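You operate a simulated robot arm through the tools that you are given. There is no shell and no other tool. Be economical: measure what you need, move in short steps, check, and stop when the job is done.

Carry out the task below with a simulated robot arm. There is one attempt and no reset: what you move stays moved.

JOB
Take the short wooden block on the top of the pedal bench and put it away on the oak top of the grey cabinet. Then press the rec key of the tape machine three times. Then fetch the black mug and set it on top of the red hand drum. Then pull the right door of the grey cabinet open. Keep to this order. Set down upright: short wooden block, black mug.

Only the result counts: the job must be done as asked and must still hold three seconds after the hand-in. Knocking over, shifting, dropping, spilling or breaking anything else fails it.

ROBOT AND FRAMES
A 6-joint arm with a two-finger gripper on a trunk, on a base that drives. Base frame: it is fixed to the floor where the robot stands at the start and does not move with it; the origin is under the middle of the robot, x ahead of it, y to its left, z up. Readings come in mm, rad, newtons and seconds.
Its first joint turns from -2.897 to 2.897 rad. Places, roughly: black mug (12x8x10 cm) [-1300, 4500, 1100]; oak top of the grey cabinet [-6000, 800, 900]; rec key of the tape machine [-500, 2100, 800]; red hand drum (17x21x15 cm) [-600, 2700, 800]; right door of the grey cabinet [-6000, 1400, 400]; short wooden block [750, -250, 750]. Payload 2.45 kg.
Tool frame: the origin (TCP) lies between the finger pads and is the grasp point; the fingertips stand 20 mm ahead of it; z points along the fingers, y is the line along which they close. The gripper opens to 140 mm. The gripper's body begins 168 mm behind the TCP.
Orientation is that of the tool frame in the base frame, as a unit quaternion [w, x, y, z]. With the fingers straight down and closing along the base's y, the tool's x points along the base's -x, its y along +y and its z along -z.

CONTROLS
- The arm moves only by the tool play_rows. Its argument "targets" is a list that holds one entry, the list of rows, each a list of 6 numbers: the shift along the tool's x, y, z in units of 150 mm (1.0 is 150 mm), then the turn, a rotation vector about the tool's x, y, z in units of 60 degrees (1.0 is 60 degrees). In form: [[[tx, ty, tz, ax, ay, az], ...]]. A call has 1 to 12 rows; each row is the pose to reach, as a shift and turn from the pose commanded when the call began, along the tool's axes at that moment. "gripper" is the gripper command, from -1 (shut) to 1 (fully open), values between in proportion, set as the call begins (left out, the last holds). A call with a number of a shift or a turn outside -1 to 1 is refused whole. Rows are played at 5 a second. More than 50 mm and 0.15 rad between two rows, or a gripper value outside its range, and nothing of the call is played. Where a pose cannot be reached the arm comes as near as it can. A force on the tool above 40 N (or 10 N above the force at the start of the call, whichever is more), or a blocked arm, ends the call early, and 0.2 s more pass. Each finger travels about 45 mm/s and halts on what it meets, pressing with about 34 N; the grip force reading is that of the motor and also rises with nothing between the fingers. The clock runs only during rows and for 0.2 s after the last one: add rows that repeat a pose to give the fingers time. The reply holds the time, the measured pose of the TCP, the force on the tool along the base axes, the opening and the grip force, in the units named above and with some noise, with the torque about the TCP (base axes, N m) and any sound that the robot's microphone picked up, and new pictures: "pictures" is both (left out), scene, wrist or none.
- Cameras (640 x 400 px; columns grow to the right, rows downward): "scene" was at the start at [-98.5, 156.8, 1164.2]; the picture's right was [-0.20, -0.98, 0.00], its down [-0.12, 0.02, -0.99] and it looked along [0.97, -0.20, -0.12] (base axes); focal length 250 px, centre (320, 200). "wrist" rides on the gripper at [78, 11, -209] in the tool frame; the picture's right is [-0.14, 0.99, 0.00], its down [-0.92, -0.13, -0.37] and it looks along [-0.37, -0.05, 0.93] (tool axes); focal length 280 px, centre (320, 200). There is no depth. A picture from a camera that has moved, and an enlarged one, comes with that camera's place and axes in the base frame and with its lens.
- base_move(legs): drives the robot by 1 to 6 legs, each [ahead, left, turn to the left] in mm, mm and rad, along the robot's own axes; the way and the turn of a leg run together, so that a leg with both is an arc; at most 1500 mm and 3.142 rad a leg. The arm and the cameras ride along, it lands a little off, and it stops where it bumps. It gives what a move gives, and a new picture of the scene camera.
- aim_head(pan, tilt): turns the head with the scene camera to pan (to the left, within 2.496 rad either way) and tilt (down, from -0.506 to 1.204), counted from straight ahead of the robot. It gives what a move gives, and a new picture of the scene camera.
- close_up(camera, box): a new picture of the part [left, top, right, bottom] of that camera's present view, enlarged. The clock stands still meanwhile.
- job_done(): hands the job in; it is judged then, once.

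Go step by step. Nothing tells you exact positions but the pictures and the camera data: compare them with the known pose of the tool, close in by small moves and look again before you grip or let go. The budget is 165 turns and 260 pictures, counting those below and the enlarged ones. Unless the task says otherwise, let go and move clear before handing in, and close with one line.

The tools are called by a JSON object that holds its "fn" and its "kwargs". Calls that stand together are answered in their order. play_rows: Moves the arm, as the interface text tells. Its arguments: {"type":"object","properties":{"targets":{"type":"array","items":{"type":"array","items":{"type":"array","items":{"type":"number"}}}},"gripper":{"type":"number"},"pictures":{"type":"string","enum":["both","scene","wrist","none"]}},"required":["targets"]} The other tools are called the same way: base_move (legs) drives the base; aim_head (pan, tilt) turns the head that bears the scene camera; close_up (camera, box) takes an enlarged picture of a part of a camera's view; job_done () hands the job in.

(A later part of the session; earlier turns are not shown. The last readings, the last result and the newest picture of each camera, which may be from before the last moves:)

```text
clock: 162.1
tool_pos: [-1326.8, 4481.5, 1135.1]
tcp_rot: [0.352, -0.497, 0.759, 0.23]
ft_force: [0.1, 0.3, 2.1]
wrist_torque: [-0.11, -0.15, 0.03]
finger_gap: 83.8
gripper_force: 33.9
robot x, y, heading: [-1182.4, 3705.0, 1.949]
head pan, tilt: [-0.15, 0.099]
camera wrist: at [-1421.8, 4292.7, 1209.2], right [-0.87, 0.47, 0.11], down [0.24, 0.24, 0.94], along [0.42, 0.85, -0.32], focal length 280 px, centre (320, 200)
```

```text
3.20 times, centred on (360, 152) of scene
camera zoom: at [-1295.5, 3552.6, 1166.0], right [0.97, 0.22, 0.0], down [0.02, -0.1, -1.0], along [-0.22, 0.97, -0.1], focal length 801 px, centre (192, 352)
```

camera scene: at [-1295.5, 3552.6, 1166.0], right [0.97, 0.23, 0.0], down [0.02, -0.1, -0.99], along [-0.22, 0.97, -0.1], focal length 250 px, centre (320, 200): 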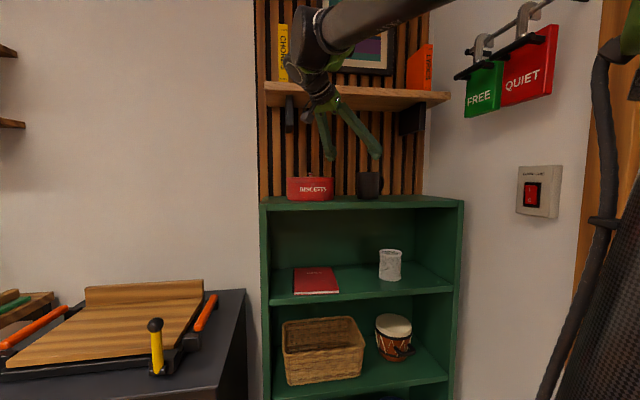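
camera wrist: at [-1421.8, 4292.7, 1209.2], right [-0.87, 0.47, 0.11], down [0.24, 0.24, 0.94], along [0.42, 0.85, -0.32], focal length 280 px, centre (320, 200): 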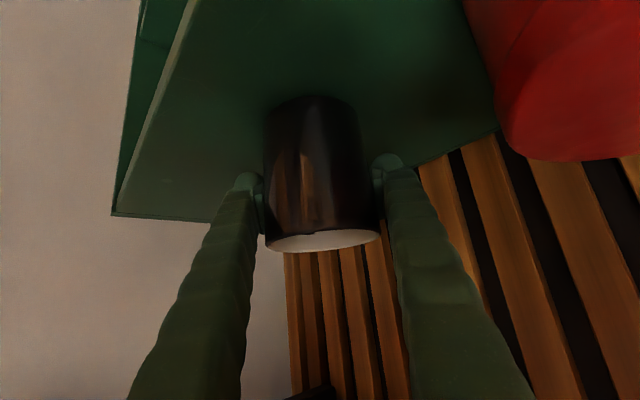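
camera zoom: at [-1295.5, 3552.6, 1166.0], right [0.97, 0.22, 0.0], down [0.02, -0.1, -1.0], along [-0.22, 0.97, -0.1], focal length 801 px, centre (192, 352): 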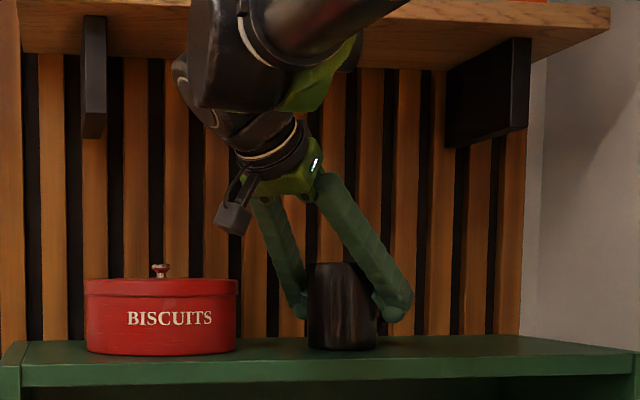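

The mug is held (84 mm). I lift 45 mm and back out with the base.

{"fn": "play_rows", "kwargs": {"targets": [[[-0.1, 0, -0.085, 0, 0, 0], [-0.22, 0, -0.19, 0, 0, 0], [-0.22, 0, -0.19, 0, 0, 0]]], "pictures": "scene"}}

{"fn": "base_move", "kwargs": {"legs": [[-400, 0, 0]]}}

```text
clock: 162.9
tool_pos: [-1327.6, 4480.8, 1178.2]
tcp_rot: [0.353, -0.498, 0.758, 0.232]
ft_force: [-0.3, 0.2, -3.5]
wrist_torque: [0.03, 0.0, 0.0]
finger_gap: 83.9
gripper_force: 34.3
robot x, y, heading: [-1182.9, 3701.8, 1.945]
head pan, tilt: [-0.15, 0.099]
camera scene: at [-1295.6, 3552.7, 1166.0], right [0.97, 0.23, 0.0], down [0.02, -0.1, -0.99], along [-0.22, 0.97, -0.1], focal length 250 px, centre (320, 200)
```

scene: 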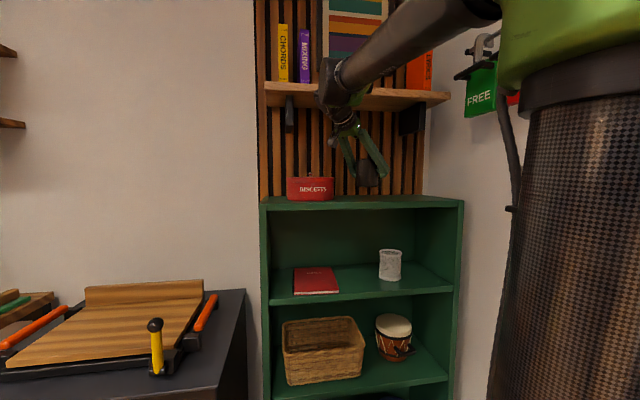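

```text
clock: 165.4
tool_pos: [-1186.5, 4123.0, 1179.3]
tcp_rot: [0.351, -0.498, 0.759, 0.231]
ft_force: [-0.3, 0.3, -3.1]
wrist_torque: [0.0, -0.02, -0.01]
finger_gap: 83.7
gripper_force: 33.6
robot x, y, heading: [-1044.7, 3344.2, 1.947]
head pan, tilt: [-0.15, 0.099]
stopped in leg 1: the robot was blocked; the commanded pose is now the measured one
camera scene: at [-1154.1, 3195.4, 1166.0], right [0.97, 0.23, 0.0], down [0.02, -0.1, -0.99], along [-0.22, 0.97, -0.1], focal length 250 px, centre (320, 200)
```

scene: 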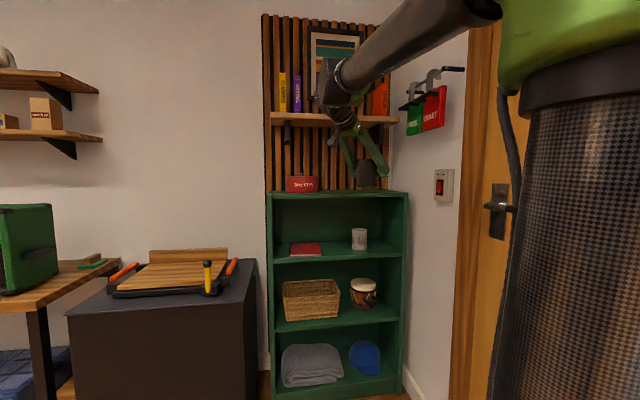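

The base stopped against something behind, likely the white shelf's side. I move off forward-left and then check.

{"fn": "base_move", "kwargs": {"legs": [[30, 150, 0], [0, 500, 0]]}}

{"fn": "aim_head", "kwargs": {"pan": -2.3, "tilt": 0.4}}

```text
clock: 169.3
tool_pos: [-1792.9, 3915.7, 1179.6]
tcp_rot: [0.352, -0.497, 0.759, 0.231]
ft_force: [-1.0, 0.6, -3.4]
wrist_torque: [0.05, 0.0, -0.04]
finger_gap: 83.8
gripper_force: 34.2
robot x, y, heading: [-1650.3, 3136.6, 1.946]
head pan, tilt: [-0.15, 0.099]
camera scene: at [-1765.3, 2988.4, 1166.0], right [0.98, 0.22, 0.0], down [0.02, -0.1, -0.99], along [-0.22, 0.97, -0.1], focal length 250 px, centre (320, 200)
```

scene: 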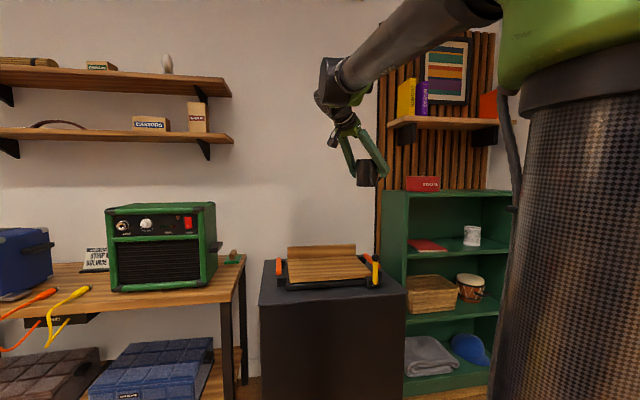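

```text
clock: 171.3
tool_pos: [-1795.2, 3916.5, 1179.3]
tcp_rot: [0.352, -0.497, 0.759, 0.231]
ft_force: [-0.3, 1.1, -2.0]
wrist_torque: [0.01, 0.01, 0.01]
finger_gap: 83.7
gripper_force: 33.8
robot x, y, heading: [-1652.5, 3136.5, 1.947]
head pan, tilt: [-2.3, 0.4]
camera scene: at [-1658.0, 2866.4, 1138.1], right [-0.35, -0.94, 0.0], down [-0.36, 0.14, -0.92], along [0.86, -0.32, -0.39], focal length 250 px, centre (320, 200)
```

scene: 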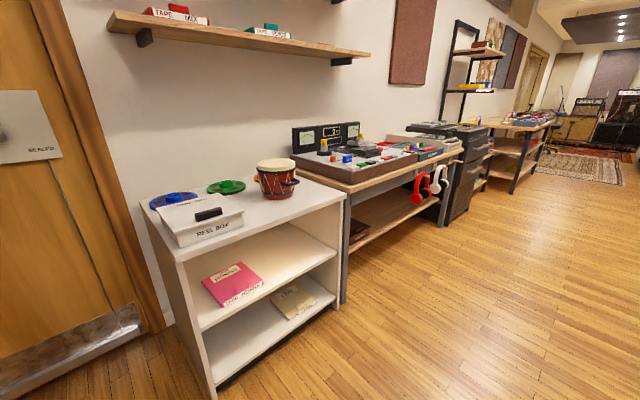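

The shelf and its items look undisturbed. The drum's top centre triangulates to about (-611,2673,864); I turn towards it and line up, staying 200 mm short.

{"fn": "base_move", "kwargs": {"legs": [[0, 200, 0], [0, 0, -1.546], [0, -680, 0]]}}

{"fn": "aim_head", "kwargs": {"pan": 0.1, "tilt": 0.35}}

{"fn": "close_up", "kwargs": {"camera": "wrist", "box": [0, 0, 640, 400]}}

```text
clock: 180.0
tool_pos: [-813.4, 2590.7, 1178.9]
tcp_rot: [0.413, 0.181, 0.888, -0.084]
ft_force: [1.4, -0.2, -2.2]
wrist_torque: [0.0, -0.03, -0.02]
finger_gap: 83.6
gripper_force: 33.9
robot x, y, heading: [-1590.2, 2440.9, 0.384]
head pan, tilt: [-2.3, 0.4]
camera scene: at [-1861.7, 2447.1, 1138.1], right [-0.94, 0.34, 0.0], down [0.13, 0.37, -0.92], along [-0.31, -0.87, -0.39], focal length 250 px, centre (320, 200)
```

scene: 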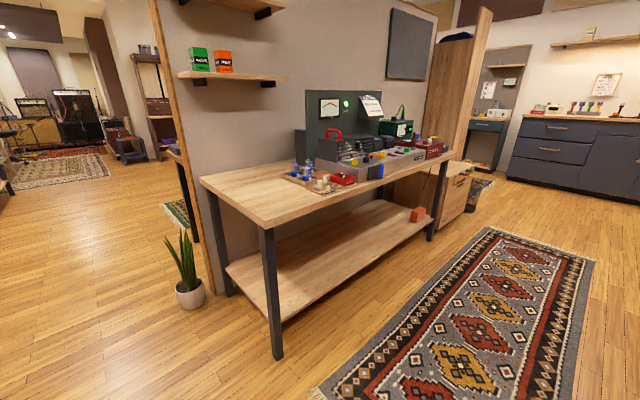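

```text
clock: 182.2
tool_pos: [-814.4, 2591.3, 1178.4]
tcp_rot: [0.412, 0.181, 0.889, -0.084]
ft_force: [0.6, -0.6, -2.4]
wrist_torque: [0.03, -0.03, 0.0]
finger_gap: 83.3
gripper_force: 34.4
robot x, y, heading: [-1591.2, 2441.5, 0.384]
head pan, tilt: [0.099, 0.351]
camera scene: at [-1747.6, 2577.3, 1142.6], right [0.46, -0.89, 0.0], down [-0.3, -0.16, -0.94], along [0.83, 0.43, -0.34], focal length 250 px, centre (320, 200)
```

scene: 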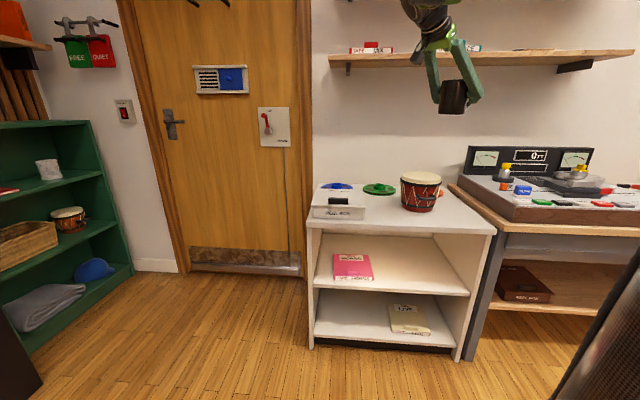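

```text
1.00 times, centred on (320, 200) of wrist (not enlarged: the box is as wide or as high as the picture)
camera zoom: at [-1004.1, 2683.2, 1253.7], right [0.47, 0.88, 0.1], down [0.24, -0.24, 0.94], along [0.85, -0.42, -0.32], focal length 280 px, centre (320, 200)
```

zoom: 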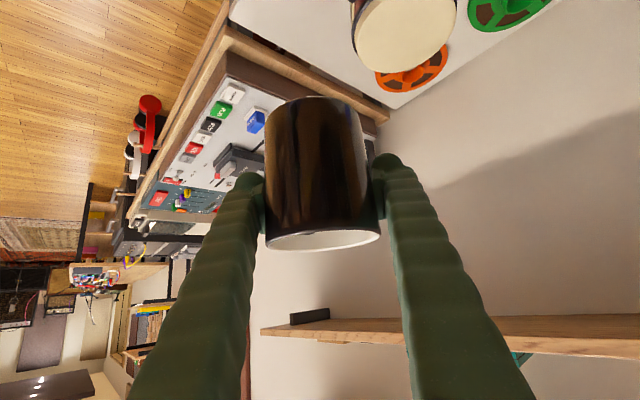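

The two views agree on the drum top at (-611,2674). I drive 210 mm ahead to bring the mug above it.

{"fn": "base_move", "kwargs": {"legs": [[205, 0, 0]]}}

{"fn": "close_up", "kwargs": {"camera": "wrist", "box": [0, 0, 640, 400]}}

```text
clock: 183.8
tool_pos: [-625.6, 2667.1, 1179.7]
tcp_rot: [0.413, 0.182, 0.888, -0.084]
ft_force: [0.8, -0.3, -3.0]
wrist_torque: [-0.02, 0.0, 0.04]
finger_gap: 83.6
gripper_force: 34.3
robot x, y, heading: [-1396.8, 2521.9, 0.387]
head pan, tilt: [0.099, 0.351]
camera scene: at [-1557.4, 2653.7, 1142.6], right [0.46, -0.89, 0.0], down [-0.3, -0.16, -0.94], along [0.83, 0.43, -0.34], focal length 250 px, centre (320, 200)
```

scene: 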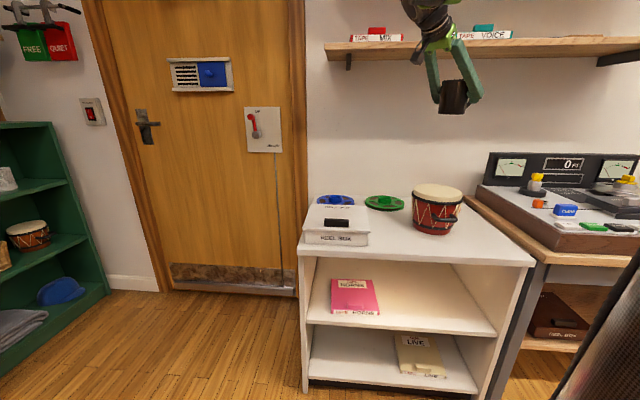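

```text
1.00 times, centred on (320, 200) of wrist (not enlarged: the box is as wide or as high as the picture)
camera zoom: at [-814.0, 2759.7, 1253.7], right [0.47, 0.88, 0.1], down [0.24, -0.24, 0.94], along [0.85, -0.42, -0.32], focal length 280 px, centre (320, 200)
```

zoom: 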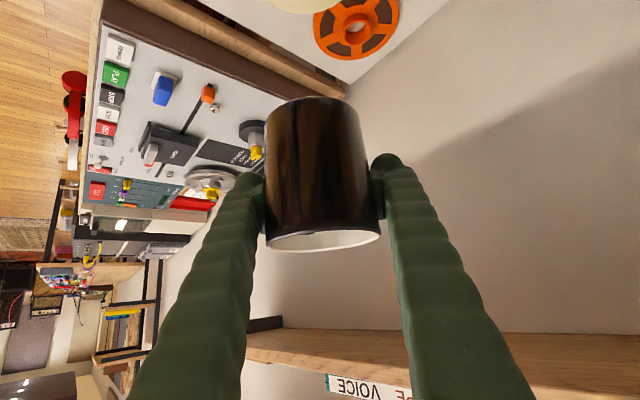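

Mug is nearly above the drum. I correct by 18 mm and descend 150 mm, then check.

{"fn": "play_rows", "kwargs": {"targets": [[[-0.057, 0.081, 0.068, 0, 0, 0], [0.18, 0.081, 0.27, 0, 0, 0], [0.42, 0.081, 0.47, 0, 0, 0], [0.65, 0.081, 0.66, 0, 0, 0], [0.707, 0.081, 0.711, 0, 0, 0], [0.707, 0.081, 0.711, 0, 0, 0]]], "pictures": "both"}}

{"fn": "close_up", "kwargs": {"camera": "scene", "box": [380, 120, 500, 240]}}

```text
clock: 185.2
tool_pos: [-607.2, 2674.3, 1031.7]
tcp_rot: [0.413, 0.182, 0.889, -0.085]
ft_force: [0.1, 0.0, -3.2]
wrist_torque: [0.05, -0.02, 0.01]
finger_gap: 83.3
gripper_force: 34.1
robot x, y, heading: [-1400.5, 2519.7, 0.381]
head pan, tilt: [0.099, 0.351]
camera scene: at [-1557.4, 2653.7, 1142.6], right [0.46, -0.89, 0.0], down [-0.3, -0.16, -0.94], along [0.83, 0.43, -0.34], focal length 250 px, centre (320, 200)
camera wrist: at [-796.8, 2766.8, 1104.6], right [0.47, 0.88, 0.1], down [0.24, -0.24, 0.94], along [0.85, -0.42, -0.32], focal length 280 px, centre (320, 200)
```

scene: 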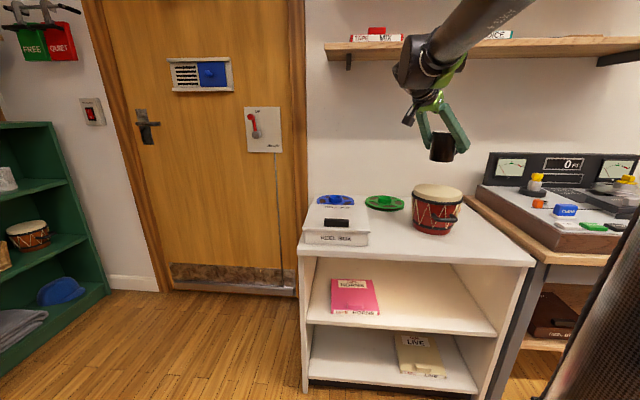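
wrist: 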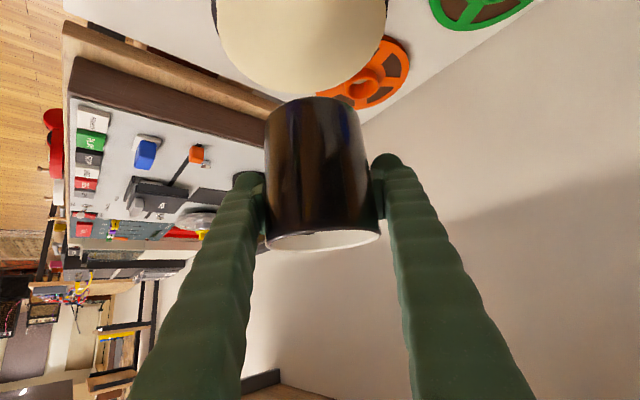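

```text
3.33 times, centred on (440, 180) of scene
camera zoom: at [-1557.4, 2653.7, 1142.6], right [0.46, -0.89, 0.0], down [-0.3, -0.16, -0.94], along [0.83, 0.43, -0.34], focal length 834 px, centre (-80, 267)
```

zoom: 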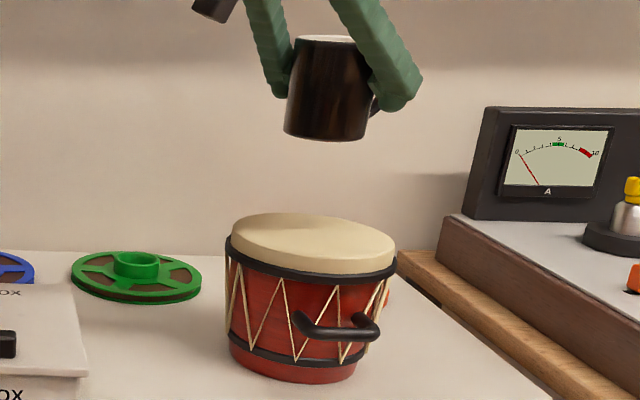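

Projection confirms the mug is right over the drum's centre. I descend 90 mm, then feel for contact.

{"fn": "play_rows", "kwargs": {"targets": [[[0.2, 0, 0.17, 0, 0, 0], [0.4, 0, 0.337, 0, 0, 0], [0.456, 0, 0.384, 0, 0, 0], [0.456, 0, 0.384, 0, 0, 0]]], "pictures": "none"}}

{"fn": "close_up", "kwargs": {"camera": "scene", "box": [380, 120, 500, 240]}}

```text
clock: 186.2
tool_pos: [-607.1, 2674.5, 940.1]
tcp_rot: [0.413, 0.181, 0.889, -0.083]
ft_force: [0.4, 1.2, -2.6]
wrist_torque: [-0.02, 0.01, 0.03]
finger_gap: 83.5
gripper_force: 33.9
robot x, y, heading: [-1401.1, 2517.9, 0.385]
head pan, tilt: [0.099, 0.351]
```

```text
3.33 times, centred on (440, 180) of scene
camera zoom: at [-1557.4, 2653.7, 1142.6], right [0.46, -0.89, 0.0], down [-0.3, -0.16, -0.94], along [0.83, 0.43, -0.34], focal length 834 px, centre (-80, 267)
```

zoom: 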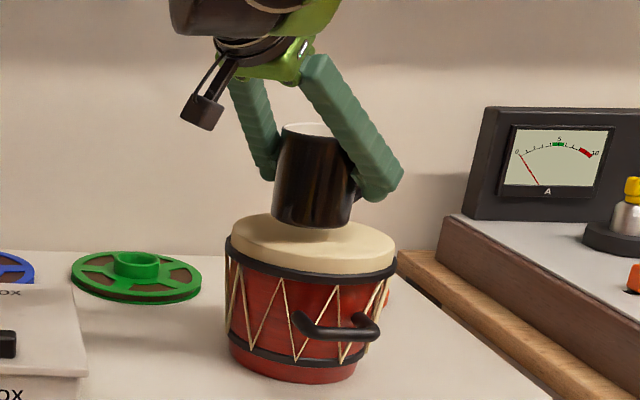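

{"fn": "play_rows", "kwargs": {"targets": [[[0.0153, 0, 0.0129, 0, 0, 0], [0.0306, 0, 0.0258, 0, 0, 0], [0.0459, 0, 0.0387, 0, 0, 0], [0.0612, 0, 0.0516, 0, 0, 0], [0.0714, 0, 0.0602, 0, 0, 0], [0.0714, 0, 0.0602, 0, 0, 0]]], "pictures": "none"}}

{"fn": "close_up", "kwargs": {"camera": "scene", "box": [390, 150, 480, 240]}}

```text
clock: 187.6
tool_pos: [-607.3, 2674.2, 926.7]
tcp_rot: [0.413, 0.181, 0.888, -0.085]
ft_force: [0.0, -0.5, -3.0]
wrist_torque: [-0.03, -0.05, -0.02]
finger_gap: 83.4
gripper_force: 33.9
robot x, y, heading: [-1400.5, 2516.4, 0.379]
head pan, tilt: [0.099, 0.351]
```

```text
4.44 times, centred on (435, 195) of scene
camera zoom: at [-1557.4, 2653.7, 1142.6], right [0.46, -0.89, 0.0], down [-0.3, -0.16, -0.94], along [0.83, 0.43, -0.34], focal length 1113 px, centre (-191, 222)
```

zoom: 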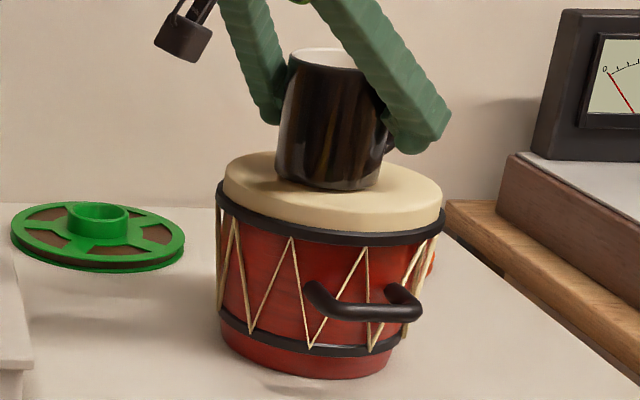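

Not yet touching; I continue in fine steps.

{"fn": "play_rows", "kwargs": {"targets": [[[0.01, 0, 0.0085, 0, 0, 0], [0.02, 0, 0.017, 0, 0, 0], [0.03, 0, 0.0255, 0, 0, 0], [0.04, 0, 0.034, 0, 0, 0], [0.04, 0, 0.034, 0, 0, 0]]], "pictures": "none"}}

{"fn": "close_up", "kwargs": {"camera": "scene", "box": [390, 150, 480, 240]}}

```text
clock: 188.8
tool_pos: [-607.3, 2674.5, 918.4]
tcp_rot: [0.413, 0.182, 0.888, -0.085]
ft_force: [2.3, 11.2, 28.9]
wrist_torque: [0.07, 0.32, -0.12]
finger_gap: 83.1
gripper_force: 34.0
robot x, y, heading: [-1398.6, 2518.7, 0.384]
head pan, tilt: [0.099, 0.351]
```

```text
4.44 times, centred on (435, 195) of scene
camera zoom: at [-1558.4, 2654.0, 1142.5], right [0.46, -0.89, 0.0], down [-0.3, -0.16, -0.94], along [0.83, 0.44, -0.34], focal length 1113 px, centre (-191, 222)
```

zoom: 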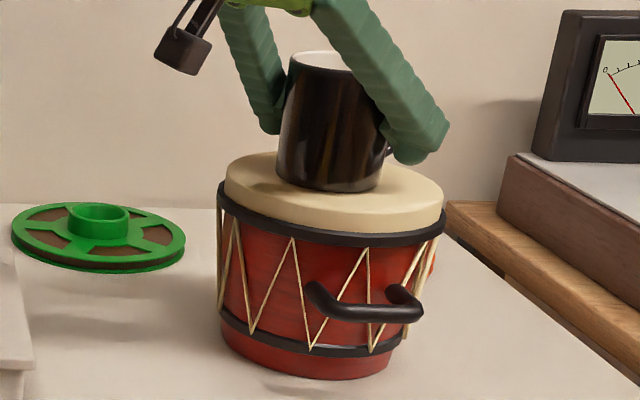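

Contact with about 30 N. I ease 2 mm up, open, and retreat along the tool axis.

{"fn": "play_rows", "kwargs": {"targets": [[[-0.012, 0, -0.01, 0, 0, 0], [-0.012, 0, -0.01, 0, 0, 0]]], "pictures": "none"}}

{"fn": "play_rows", "kwargs": {"targets": [[[0, 0, 0, 0, 0, 0], [0, 0, 0, 0, 0, 0], [0, 0, 0, 0, 0, 0], [0, 0, 0, 0, 0, 0], [0, 0, 0, 0, 0, 0]]], "gripper": 1, "pictures": "wrist"}}

{"fn": "close_up", "kwargs": {"camera": "scene", "box": [390, 150, 480, 240]}}

```text
clock: 189.4
tool_pos: [-607.9, 2672.5, 920.7]
tcp_rot: [0.413, 0.183, 0.888, -0.086]
ft_force: [0.4, 0.6, -2.9]
wrist_torque: [0.0, -0.05, -0.02]
finger_gap: 83.0
gripper_force: 34.0
robot x, y, heading: [-1399.9, 2519.4, 0.381]
head pan, tilt: [0.099, 0.351]
```

```text
clock: 190.6
tool_pos: [-607.6, 2673.6, 920.3]
tcp_rot: [0.413, 0.182, 0.888, -0.085]
ft_force: [0.2, -1.0, 0.2]
wrist_torque: [-0.01, 0.01, -0.03]
finger_gap: 140.0
gripper_force: 0.1
robot x, y, heading: [-1398.6, 2519.8, 0.382]
head pan, tilt: [0.099, 0.351]
camera wrist: at [-796.8, 2765.6, 995.3], right [0.47, 0.88, 0.1], down [0.24, -0.24, 0.94], along [0.85, -0.42, -0.32], focal length 280 px, centre (320, 200)
```

wrist: 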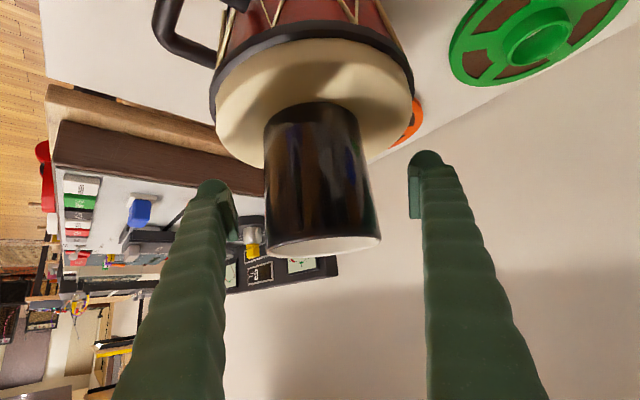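

```text
4.44 times, centred on (435, 195) of scene
camera zoom: at [-1557.5, 2653.7, 1142.6], right [0.46, -0.89, 0.0], down [-0.3, -0.16, -0.94], along [0.83, 0.43, -0.34], focal length 1113 px, centre (-191, 222)
```

zoom: 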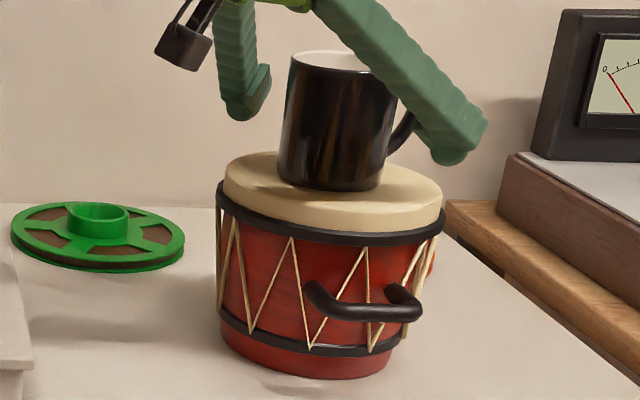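

The mug stands on the drum. I retreat along the tool axis.

{"fn": "play_rows", "kwargs": {"targets": [[[0, 0, -0.3, 0, 0, 0], [0, 0, -0.6, 0, 0, 0], [0, 0, -0.9, 0, 0, 0], [0, 0, -1, 0, 0, 0], [0, 0, -1, 0, 0, 0]]], "pictures": "scene"}}

{"fn": "base_move", "kwargs": {"legs": [[-500, 150, 0]]}}

```text
clock: 191.8
tool_pos: [-710.9, 2718.5, 1017.3]
tcp_rot: [0.413, 0.182, 0.889, -0.085]
ft_force: [0.6, 0.3, -0.2]
wrist_torque: [0.02, -0.02, 0.01]
finger_gap: 140.1
gripper_force: 0.1
robot x, y, heading: [-1402.3, 2516.8, 0.381]
head pan, tilt: [0.099, 0.351]
camera scene: at [-1557.6, 2653.7, 1142.6], right [0.46, -0.89, 0.0], down [-0.3, -0.16, -0.94], along [0.83, 0.43, -0.34], focal length 250 px, centre (320, 200)
```

scene: 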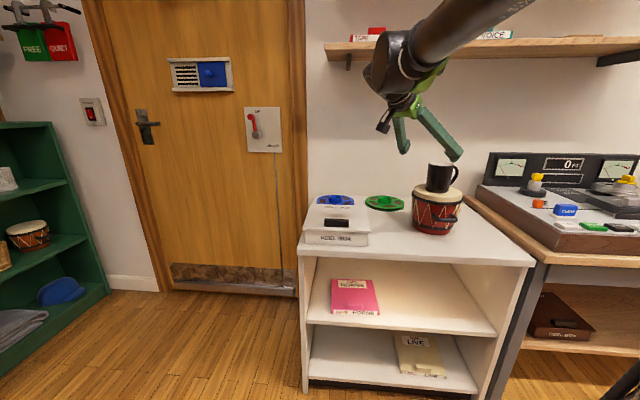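

```text
clock: 194.9
tool_pos: [-1233.7, 2670.4, 1017.2]
tcp_rot: [0.412, 0.181, 0.889, -0.084]
ft_force: [-0.5, -0.2, 0.2]
wrist_torque: [0.0, -0.04, 0.02]
finger_gap: 139.9
gripper_force: 0.2
robot x, y, heading: [-1922.8, 2470.6, 0.385]
head pan, tilt: [0.099, 0.351]
camera scene: at [-2079.0, 2606.6, 1142.6], right [0.46, -0.89, 0.0], down [-0.3, -0.16, -0.94], along [0.83, 0.44, -0.34], focal length 250 px, centre (320, 200)
```

scene: 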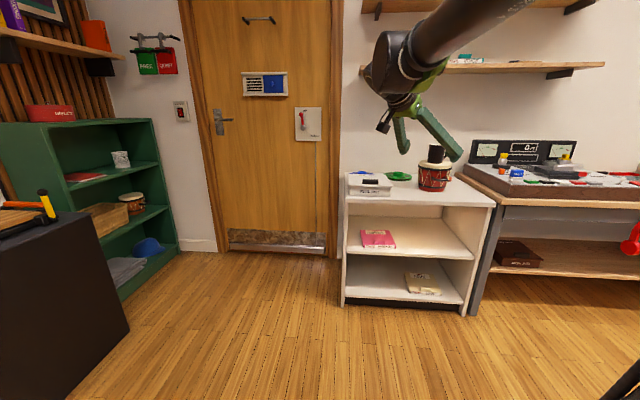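

The mug stands on the drum and everything is in place. Now I turn the tool to face straight ahead for the cabinet door, then drive back to the cabinet.

{"fn": "play_rows", "kwargs": {"targets": [[[0, 0, 0, -0.1, 0, -0.084], [0, 0, 0, -0.2, 0, -0.168], [0, 0, 0, -0.3, 0, -0.252], [0, 0, 0, -0.4, 0, -0.337], [0, 0, 0, -0.5, 0, -0.421], [0, 0, 0, -0.562, 0, -0.473], [0, 0, 0, -0.562, 0, -0.473]]], "gripper": 0, "pictures": "none"}}

{"fn": "base_move", "kwargs": {"legs": [[0, 0, 3.138], [1450, -455, 0], [1450, 0, 0]]}}

```text
clock: 196.5
tool_pos: [-1233.4, 2671.4, 1018.0]
tcp_rot: [0.414, -0.165, 0.892, 0.077]
ft_force: [-0.2, -0.4, 0.9]
wrist_torque: [-0.01, 0.0, -0.01]
finger_gap: 70.3
gripper_force: 0.0
robot x, y, heading: [-1923.7, 2471.9, 0.381]
head pan, tilt: [0.099, 0.351]
```

```text
refused: leg 2 is longer than a leg can be; nothing moved
```

{"fn": "base_move", "kwargs": {"legs": [[0, 0, 3.138], [1400, -455, 0], [1450, 0, 0]]}}

{"fn": "aim_head", "kwargs": {"pan": 0.0, "tilt": 0.4}}

```text
clock: 217.8
tool_pos: [-5433.0, 1729.7, 1017.9]
tcp_rot: [0.071, 0.894, 0.153, -0.415]
ft_force: [0.3, -0.2, 0.4]
wrist_torque: [0.03, 0.0, 0.01]
finger_gap: 70.0
gripper_force: 0.0
robot x, y, heading: [-4740.5, 1907.2, -2.789]
head pan, tilt: [0.099, 0.351]
camera scene: at [-4584.7, 1770.9, 1142.6], right [-0.44, 0.9, 0.0], down [0.31, 0.15, -0.94], along [-0.84, -0.41, -0.34], focal length 250 px, centre (320, 200)
```

scene: 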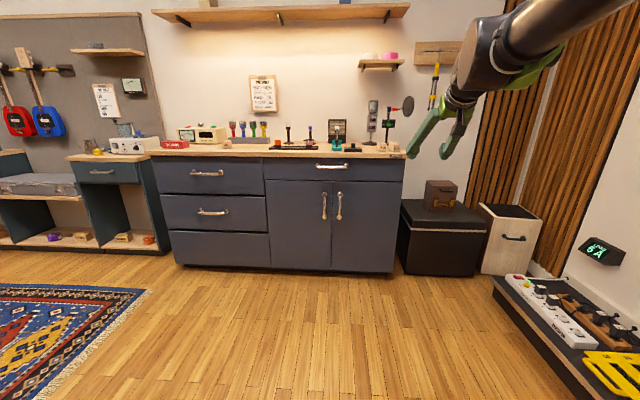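

```text
clock: 218.5
tool_pos: [-5432.2, 1729.5, 1016.7]
tcp_rot: [0.071, 0.894, 0.153, -0.415]
ft_force: [-0.1, 0.7, 0.1]
wrist_torque: [-0.02, 0.03, 0.02]
finger_gap: 69.7
gripper_force: 0.1
robot x, y, heading: [-4738.7, 1907.9, -2.788]
head pan, tilt: [0.0, 0.4]
camera scene: at [-4587.9, 1779.5, 1138.1], right [-0.35, 0.94, 0.0], down [0.36, 0.14, -0.92], along [-0.86, -0.32, -0.39], focal length 250 px, centre (320, 200)
```

scene: 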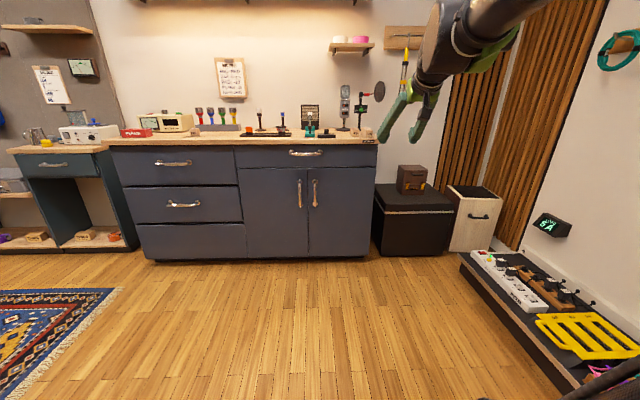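

The right door's handle checks out at about (-5957,1236,561). I drive to about 800 mm in front of it.

{"fn": "base_move", "kwargs": {"legs": [[560, 149, 0]]}}

{"fn": "aim_head", "kwargs": {"pan": 0.0, "tilt": 0.7}}

```text
clock: 221.8
tool_pos: [-5914.0, 1408.3, 1017.5]
tcp_rot: [0.069, 0.895, 0.148, -0.416]
ft_force: [0.1, -0.5, -0.1]
wrist_torque: [-0.03, -0.03, -0.02]
finger_gap: 69.9
gripper_force: 0.1
robot x, y, heading: [-5217.7, 1578.6, -2.798]
head pan, tilt: [0.0, 0.4]
camera scene: at [-5068.2, 1448.1, 1138.1], right [-0.34, 0.94, 0.0], down [0.37, 0.13, -0.92], along [-0.87, -0.31, -0.39], focal length 250 px, centre (320, 200)
```

scene: 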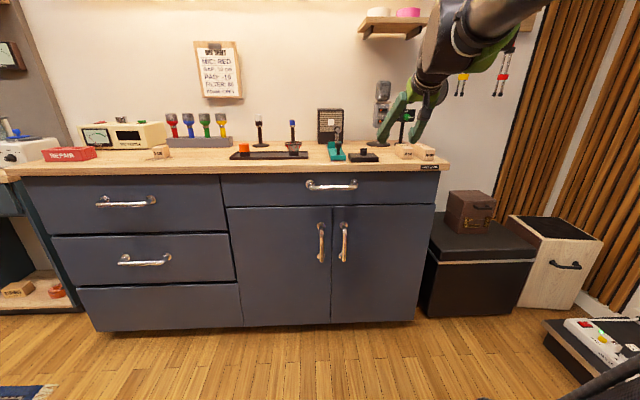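

```text
clock: 222.6
tool_pos: [-5914.5, 1408.8, 1017.8]
tcp_rot: [0.069, 0.895, 0.148, -0.416]
ft_force: [-0.3, 0.3, 0.0]
wrist_torque: [0.0, -0.01, -0.02]
finger_gap: 69.5
gripper_force: 0.1
robot x, y, heading: [-5218.0, 1579.2, -2.796]
head pan, tilt: [0.0, 0.7]
camera scene: at [-5061.0, 1450.7, 1111.3], right [-0.34, 0.94, 0.0], down [0.61, 0.22, -0.77], along [-0.72, -0.26, -0.64], focal length 250 px, centre (320, 200)
```

scene: 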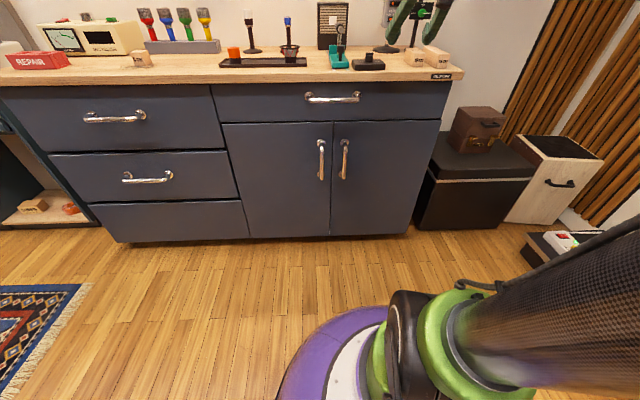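

Handle refined to about (-5945,1241,570). I move the gripper left of its present spot to line up with the handle, well clear of the oak edge, then lower.

{"fn": "play_rows", "kwargs": {"targets": [[[0.17, 0, -0.2, 0, 0, 0], [0.172, 0.3, -0.204, 0, 0, 0], [0.172, 0.6, -0.204, 0, 0, 0], [0.172, 0.9, -0.204, 0, 0, 0], [0.172, 0.987, -0.204, 0, 0, 0]]], "gripper": 0, "pictures": "none"}}

{"fn": "play_rows", "kwargs": {"targets": [[[0.25, 0, 0.211, 0, 0, 0], [0.5, 0, 0.422, 0, 0, 0], [0.75, 0, 0.633, 0, 0, 0]]], "pictures": "none"}}

{"fn": "play_rows", "kwargs": {"targets": [[[0.25, 0, 0.211, 0, 0, 0], [0.5, 0, 0.422, 0, 0, 0], [0.75, 0, 0.633, 0, 0, 0], [0.75, 0, 0.633, 0, 0, 0]]], "pictures": "both"}}

```text
clock: 223.8
tool_pos: [-5827.4, 1280.7, 1018.2]
tcp_rot: [0.069, 0.895, 0.147, -0.415]
ft_force: [0.9, -0.1, -0.8]
wrist_torque: [0.03, 0.02, 0.02]
finger_gap: 70.0
gripper_force: 0.1
robot x, y, heading: [-5223.2, 1575.5, -2.799]
head pan, tilt: [0.0, 0.7]
```

```text
clock: 224.6
tool_pos: [-5827.2, 1279.4, 870.0]
tcp_rot: [0.069, 0.895, 0.148, -0.414]
ft_force: [0.3, -0.9, -0.7]
wrist_torque: [-0.01, 0.0, 0.03]
finger_gap: 70.1
gripper_force: 0.1
robot x, y, heading: [-5222.8, 1580.0, -2.799]
head pan, tilt: [0.0, 0.7]
```

```text
clock: 225.6
tool_pos: [-5830.0, 1279.1, 721.6]
tcp_rot: [0.069, 0.895, 0.148, -0.415]
ft_force: [0.7, 0.4, 0.2]
wrist_torque: [0.0, -0.01, -0.01]
finger_gap: 70.1
gripper_force: 0.0
robot x, y, heading: [-5220.1, 1578.8, -2.797]
head pan, tilt: [0.0, 0.7]
camera scene: at [-5060.9, 1450.6, 1111.2], right [-0.34, 0.94, 0.0], down [0.61, 0.22, -0.76], along [-0.72, -0.26, -0.64], focal length 250 px, centre (320, 200)
camera wrist: at [-5628.5, 1335.9, 796.2], right [0.23, -0.97, 0.11], down [-0.34, 0.02, 0.94], along [-0.91, -0.26, -0.32], focal length 280 px, centre (320, 200)
```

scene: 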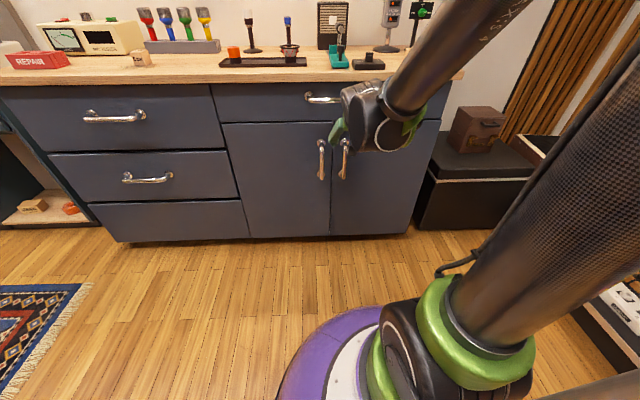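
wrist: 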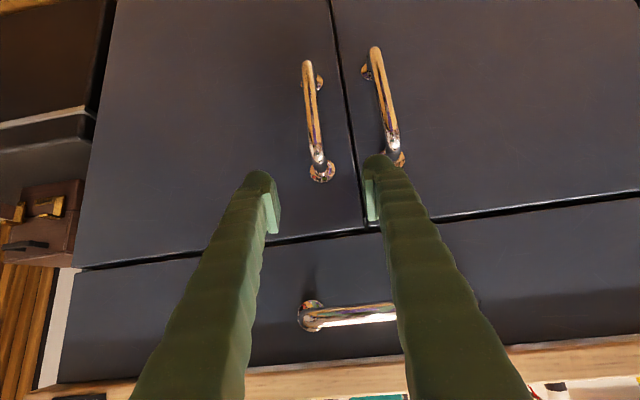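

The handle spans z≈477–636 and is on the gripper's line. I lower to its middle.

{"fn": "play_rows", "kwargs": {"targets": [[[0.25, 0, 0.211, 0, 0, 0], [0.5, 0, 0.422, 0, 0, 0], [0.75, 0, 0.633, 0, 0, 0], [0.816, 0, 0.689, 0, 0, 0], [0.816, 0, 0.689, 0, 0, 0]]], "pictures": "both"}}

```text
clock: 226.8
tool_pos: [-5830.3, 1280.2, 566.1]
tcp_rot: [0.069, 0.896, 0.147, -0.414]
ft_force: [-0.6, 0.0, 0.8]
wrist_torque: [0.0, -0.04, 0.0]
finger_gap: 69.8
gripper_force: 0.0
out of reach, approached as far as the arm can: row 4, 5
robot x, y, heading: [-5222.7, 1580.4, -2.794]
head pan, tilt: [0.0, 0.7]
camera scene: at [-5061.0, 1450.6, 1111.2], right [-0.34, 0.94, 0.0], down [0.61, 0.22, -0.76], along [-0.72, -0.26, -0.64], focal length 250 px, centre (320, 200)
camera wrist: at [-5629.4, 1337.8, 641.6], right [0.23, -0.97, 0.11], down [-0.34, 0.02, 0.94], along [-0.91, -0.26, -0.32], focal length 280 px, centre (320, 200)
```

scene: 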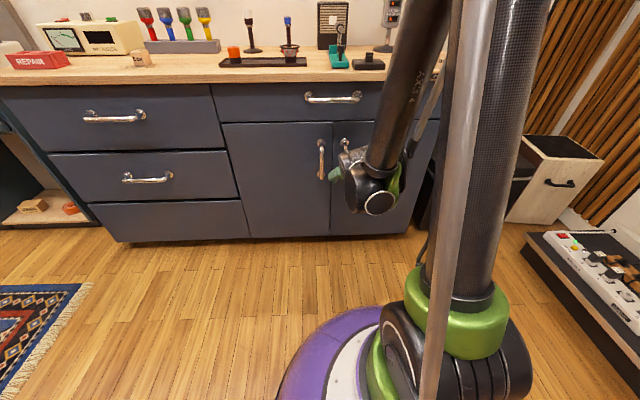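
wrist: 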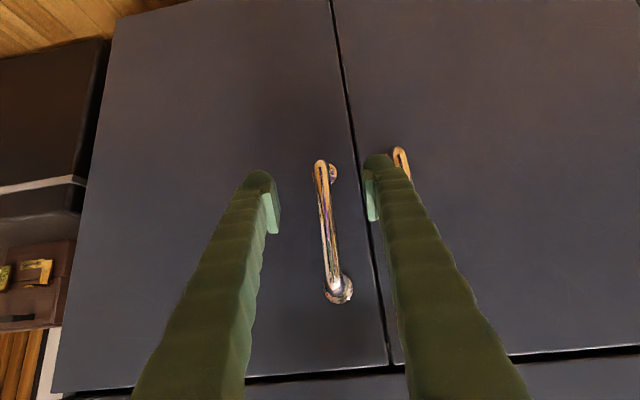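

The arm is at its low limit here, so I grip a bit higher, at z≈583, and use the base for pulling. I advance onto the handle.

{"fn": "play_rows", "kwargs": {"targets": [[[-0.112, 0, -0.095, 0, 0, 0], [-0.3, 0.0, 0.13, 0, 0, 0], [-0.45, 0.0, 0.31, 0, 0, 0], [-0.45, 0.0, 0.31, 0, 0, 0]]], "pictures": "wrist"}}

```text
clock: 227.8
tool_pos: [-5906.2, 1253.8, 584.8]
tcp_rot: [0.069, 0.895, 0.148, -0.415]
ft_force: [0.3, 0.3, 1.5]
wrist_torque: [0.0, 0.0, 0.0]
finger_gap: 70.0
gripper_force: 0.0
robot x, y, heading: [-5220.6, 1582.0, -2.796]
head pan, tilt: [0.0, 0.7]
camera wrist: at [-5705.3, 1311.2, 660.1], right [0.23, -0.97, 0.11], down [-0.34, 0.02, 0.94], along [-0.91, -0.26, -0.32], focal length 280 px, centre (320, 200)
```

wrist: 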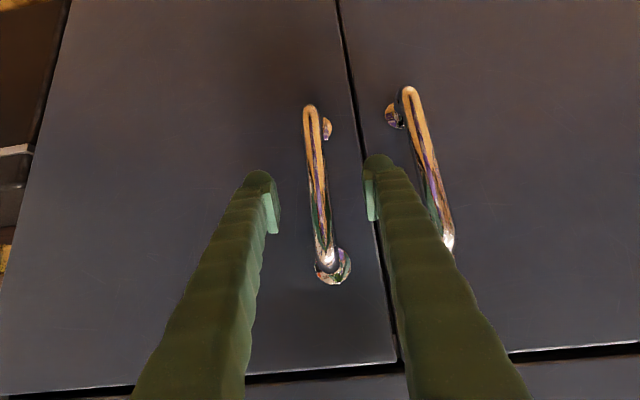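

{"fn": "play_rows", "kwargs": {"targets": [[[-0.07, 0.0, 0.083, 0, 0, 0], [-0.142, 0.0, 0.168, 0, 0, 0], [-0.142, 0.0, 0.168, 0, 0, 0]]], "pictures": "wrist"}}

{"fn": "close_up", "kwargs": {"camera": "scene", "box": [290, 110, 430, 220]}}

```text
clock: 228.6
tool_pos: [-5937.6, 1243.2, 588.3]
tcp_rot: [0.07, 0.895, 0.148, -0.416]
ft_force: [0.0, 0.2, 0.1]
wrist_torque: [0.01, 0.01, 0.03]
finger_gap: 70.1
gripper_force: 0.0
robot x, y, heading: [-5220.8, 1580.4, -2.795]
head pan, tilt: [0.0, 0.7]
camera wrist: at [-5735.6, 1301.3, 661.6], right [0.23, -0.97, 0.11], down [-0.34, 0.02, 0.94], along [-0.91, -0.26, -0.32], focal length 280 px, centre (320, 200)
```

wrist: 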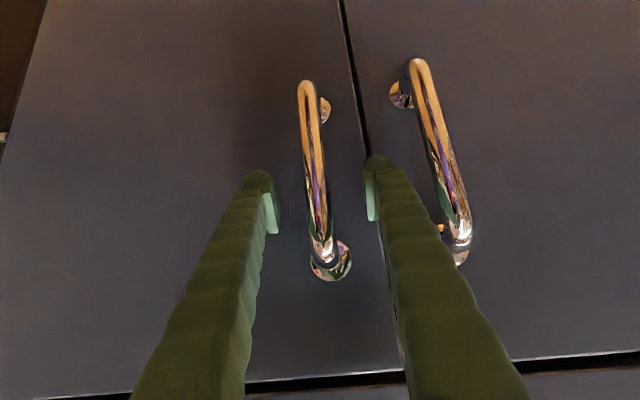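

```text
3.64 times, centred on (360, 165) of scene
camera zoom: at [-5061.0, 1450.6, 1111.2], right [-0.34, 0.94, 0.0], down [0.61, 0.22, -0.76], along [-0.72, -0.26, -0.64], focal length 910 px, centre (174, 327)
```

zoom: 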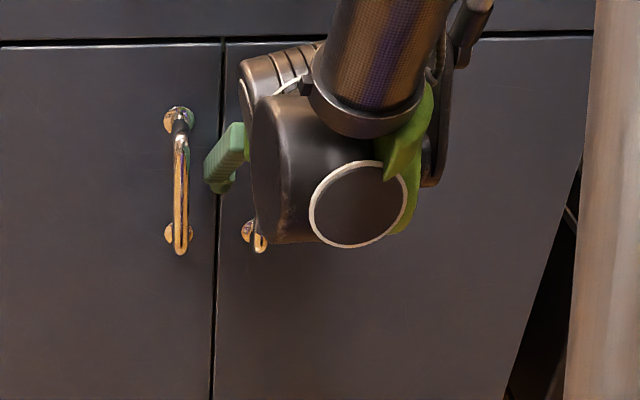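

The bar is between the fingers near the TCP. I centre by 4 mm and close on it.

{"fn": "play_rows", "kwargs": {"targets": [[[0, -0.028, 0, 0, 0, 0], [0, -0.028, 0, 0, 0, 0]]], "pictures": "none"}}

{"fn": "play_rows", "kwargs": {"targets": [[[0, 0, 0, 0, 0, 0], [0, 0, 0, 0, 0, 0], [0, 0, 0, 0, 0, 0], [0, 0, 0, 0, 0, 0], [0, 0, 0, 0, 0, 0]]], "gripper": -1, "pictures": "wrist"}}

```text
clock: 229.2
tool_pos: [-5937.4, 1248.0, 588.1]
tcp_rot: [0.069, 0.895, 0.147, -0.415]
ft_force: [-0.5, -0.3, -0.1]
wrist_torque: [-0.04, 0.02, 0.0]
finger_gap: 69.9
gripper_force: 0.1
robot x, y, heading: [-5216.9, 1580.1, -2.799]
head pan, tilt: [0.0, 0.7]
```

```text
clock: 230.4
tool_pos: [-5936.8, 1245.7, 588.1]
tcp_rot: [0.071, 0.895, 0.149, -0.415]
ft_force: [13.9, -22.7, -4.2]
wrist_torque: [-0.18, -0.1, -0.24]
finger_gap: 15.3
gripper_force: 39.8
robot x, y, heading: [-5221.3, 1577.3, -2.798]
head pan, tilt: [0.0, 0.7]
camera wrist: at [-5735.2, 1303.3, 662.1], right [0.24, -0.97, 0.11], down [-0.34, 0.02, 0.94], along [-0.91, -0.26, -0.32], focal length 280 px, centre (320, 200)
```

wrist: 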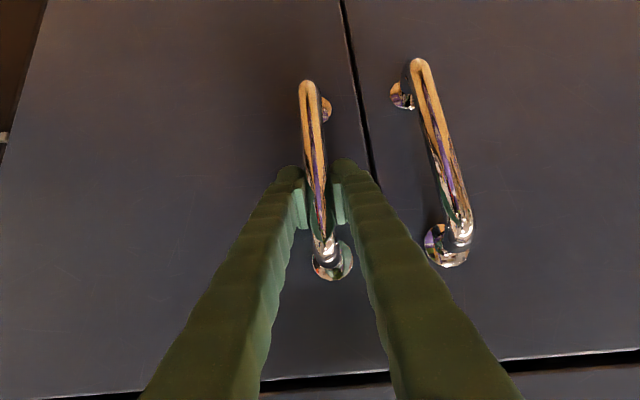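

Gripped (15 mm), with some side force which I relax. I pull the door along its arc to about 15° with the arm.

{"fn": "play_rows", "kwargs": {"targets": [[[0, 0.02, 0, 0, 0, 0], [0.03, 0.01, -0.035, 0, 0, 0], [0.068, 0.0, -0.081, 0, 0, 0], [0.1, -0.012, -0.12, 0, 0, 0], [0.136, -0.024, -0.162, 0, 0, 0], [0.17, -0.038, -0.2, 0, 0, 0], [0.204, -0.053, -0.242, 0, 0, 0], [0.27, -0.086, -0.32, 0, 0, 0], [0.335, -0.124, -0.398, 0, 0, 0], [0.398, -0.167, -0.473, 0, 0, 0], [0.398, -0.167, -0.473, 0, 0, 0]]], "pictures": "both"}}

```text
clock: 232.4
tool_pos: [-5872.0, 1292.6, 587.3]
tcp_rot: [0.067, 0.896, 0.145, -0.415]
ft_force: [-2.7, 3.4, -11.9]
wrist_torque: [-0.01, 0.05, 0.04]
finger_gap: 15.1
gripper_force: 41.8
robot x, y, heading: [-5220.4, 1581.4, -2.801]
head pan, tilt: [0.0, 0.7]
stopped in row 10: the force on the tool passed its limit at 43 N (the readings are from after the stop); the commanded pose is now the measured one
camera scene: at [-5062.0, 1450.7, 1111.3], right [-0.33, 0.94, 0.0], down [0.61, 0.22, -0.76], along [-0.72, -0.26, -0.64], focal length 250 px, centre (320, 200)
camera wrist: at [-5671.4, 1349.2, 662.4], right [0.23, -0.97, 0.11], down [-0.34, 0.02, 0.94], along [-0.91, -0.25, -0.32], focal length 280 px, centre (320, 200)
```

scene: 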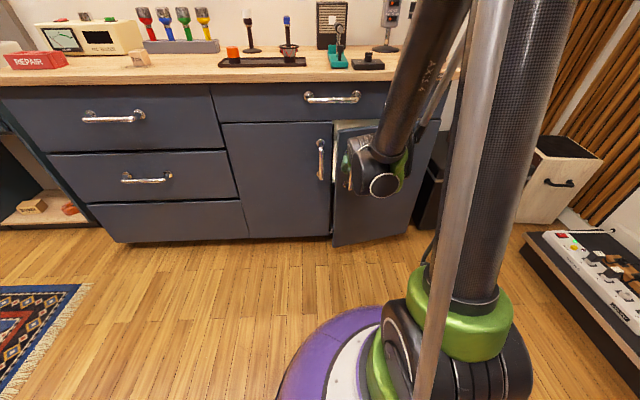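
wrist: 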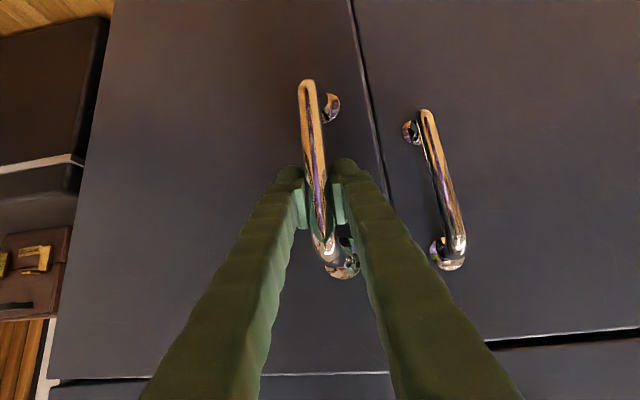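

The door is opening (about 12°). I continue the pull with the base, in small chords of the arc.

{"fn": "base_move", "kwargs": {"legs": [[-52, -24, 0]]}}

```text
clock: 233.8
tool_pos: [-5834.5, 1334.9, 588.6]
tcp_rot: [0.067, 0.895, 0.145, -0.416]
ft_force: [-0.7, 1.0, -6.4]
wrist_torque: [-0.07, 0.08, 0.05]
finger_gap: 14.9
gripper_force: 41.4
robot x, y, heading: [-5181.9, 1618.7, -2.8]
head pan, tilt: [0.0, 0.7]
stopped in leg 1: the force on the tool passed its limit at 41 N (the readings are from after the stop); the commanded pose is now the measured one
camera scene: at [-5021.9, 1490.9, 1111.2], right [-0.33, 0.94, 0.0], down [0.61, 0.21, -0.76], along [-0.72, -0.25, -0.64], focal length 250 px, centre (320, 200)
```

scene: 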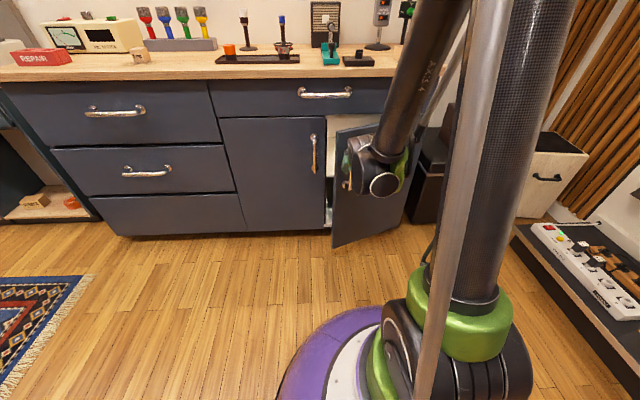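

{"fn": "base_move", "kwargs": {"legs": [[-39, -31, 0]]}}

{"fn": "base_move", "kwargs": {"legs": [[-34, -37, 0]]}}

```text
clock: 234.8
tool_pos: [-5805.8, 1377.8, 589.3]
tcp_rot: [0.067, 0.895, 0.145, -0.416]
ft_force: [17.4, -11.4, -9.5]
wrist_torque: [-0.19, 0.01, -0.14]
finger_gap: 15.0
gripper_force: 41.1
robot x, y, heading: [-5155.1, 1666.5, -2.801]
head pan, tilt: [0.0, 0.7]
camera scene: at [-4994.6, 1533.1, 1111.2], right [-0.33, 0.94, 0.0], down [0.61, 0.22, -0.76], along [-0.72, -0.25, -0.64], focal length 250 px, centre (320, 200)
```

scene: 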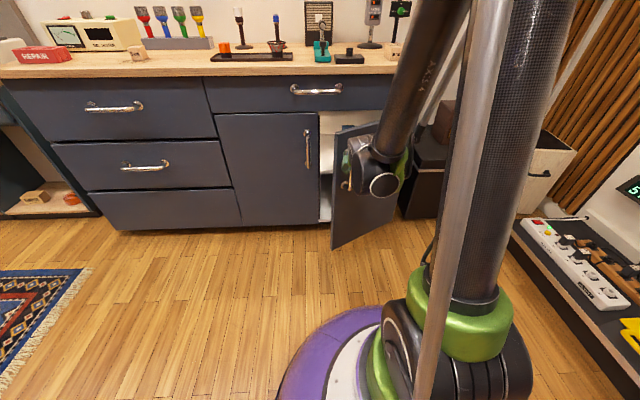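

```text
clock: 236.0
tool_pos: [-5786.7, 1419.7, 587.6]
tcp_rot: [0.068, 0.895, 0.145, -0.416]
ft_force: [1.6, -0.3, 1.6]
wrist_torque: [0.0, -0.02, 0.03]
finger_gap: 14.6
gripper_force: 41.4
robot x, y, heading: [-5135.6, 1708.8, -2.8]
head pan, tilt: [0.0, 0.7]
stopped in leg 1: the force on the tool passed its limit at 42 N (the readings are from after the stop); the commanded pose is now the measured one
camera scene: at [-4974.7, 1578.9, 1111.2], right [-0.33, 0.94, 0.0], down [0.61, 0.22, -0.76], along [-0.72, -0.26, -0.64], focal length 250 px, centre (320, 200)
```

scene: 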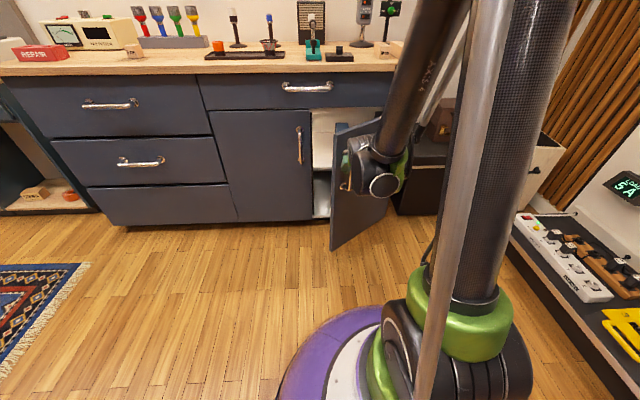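

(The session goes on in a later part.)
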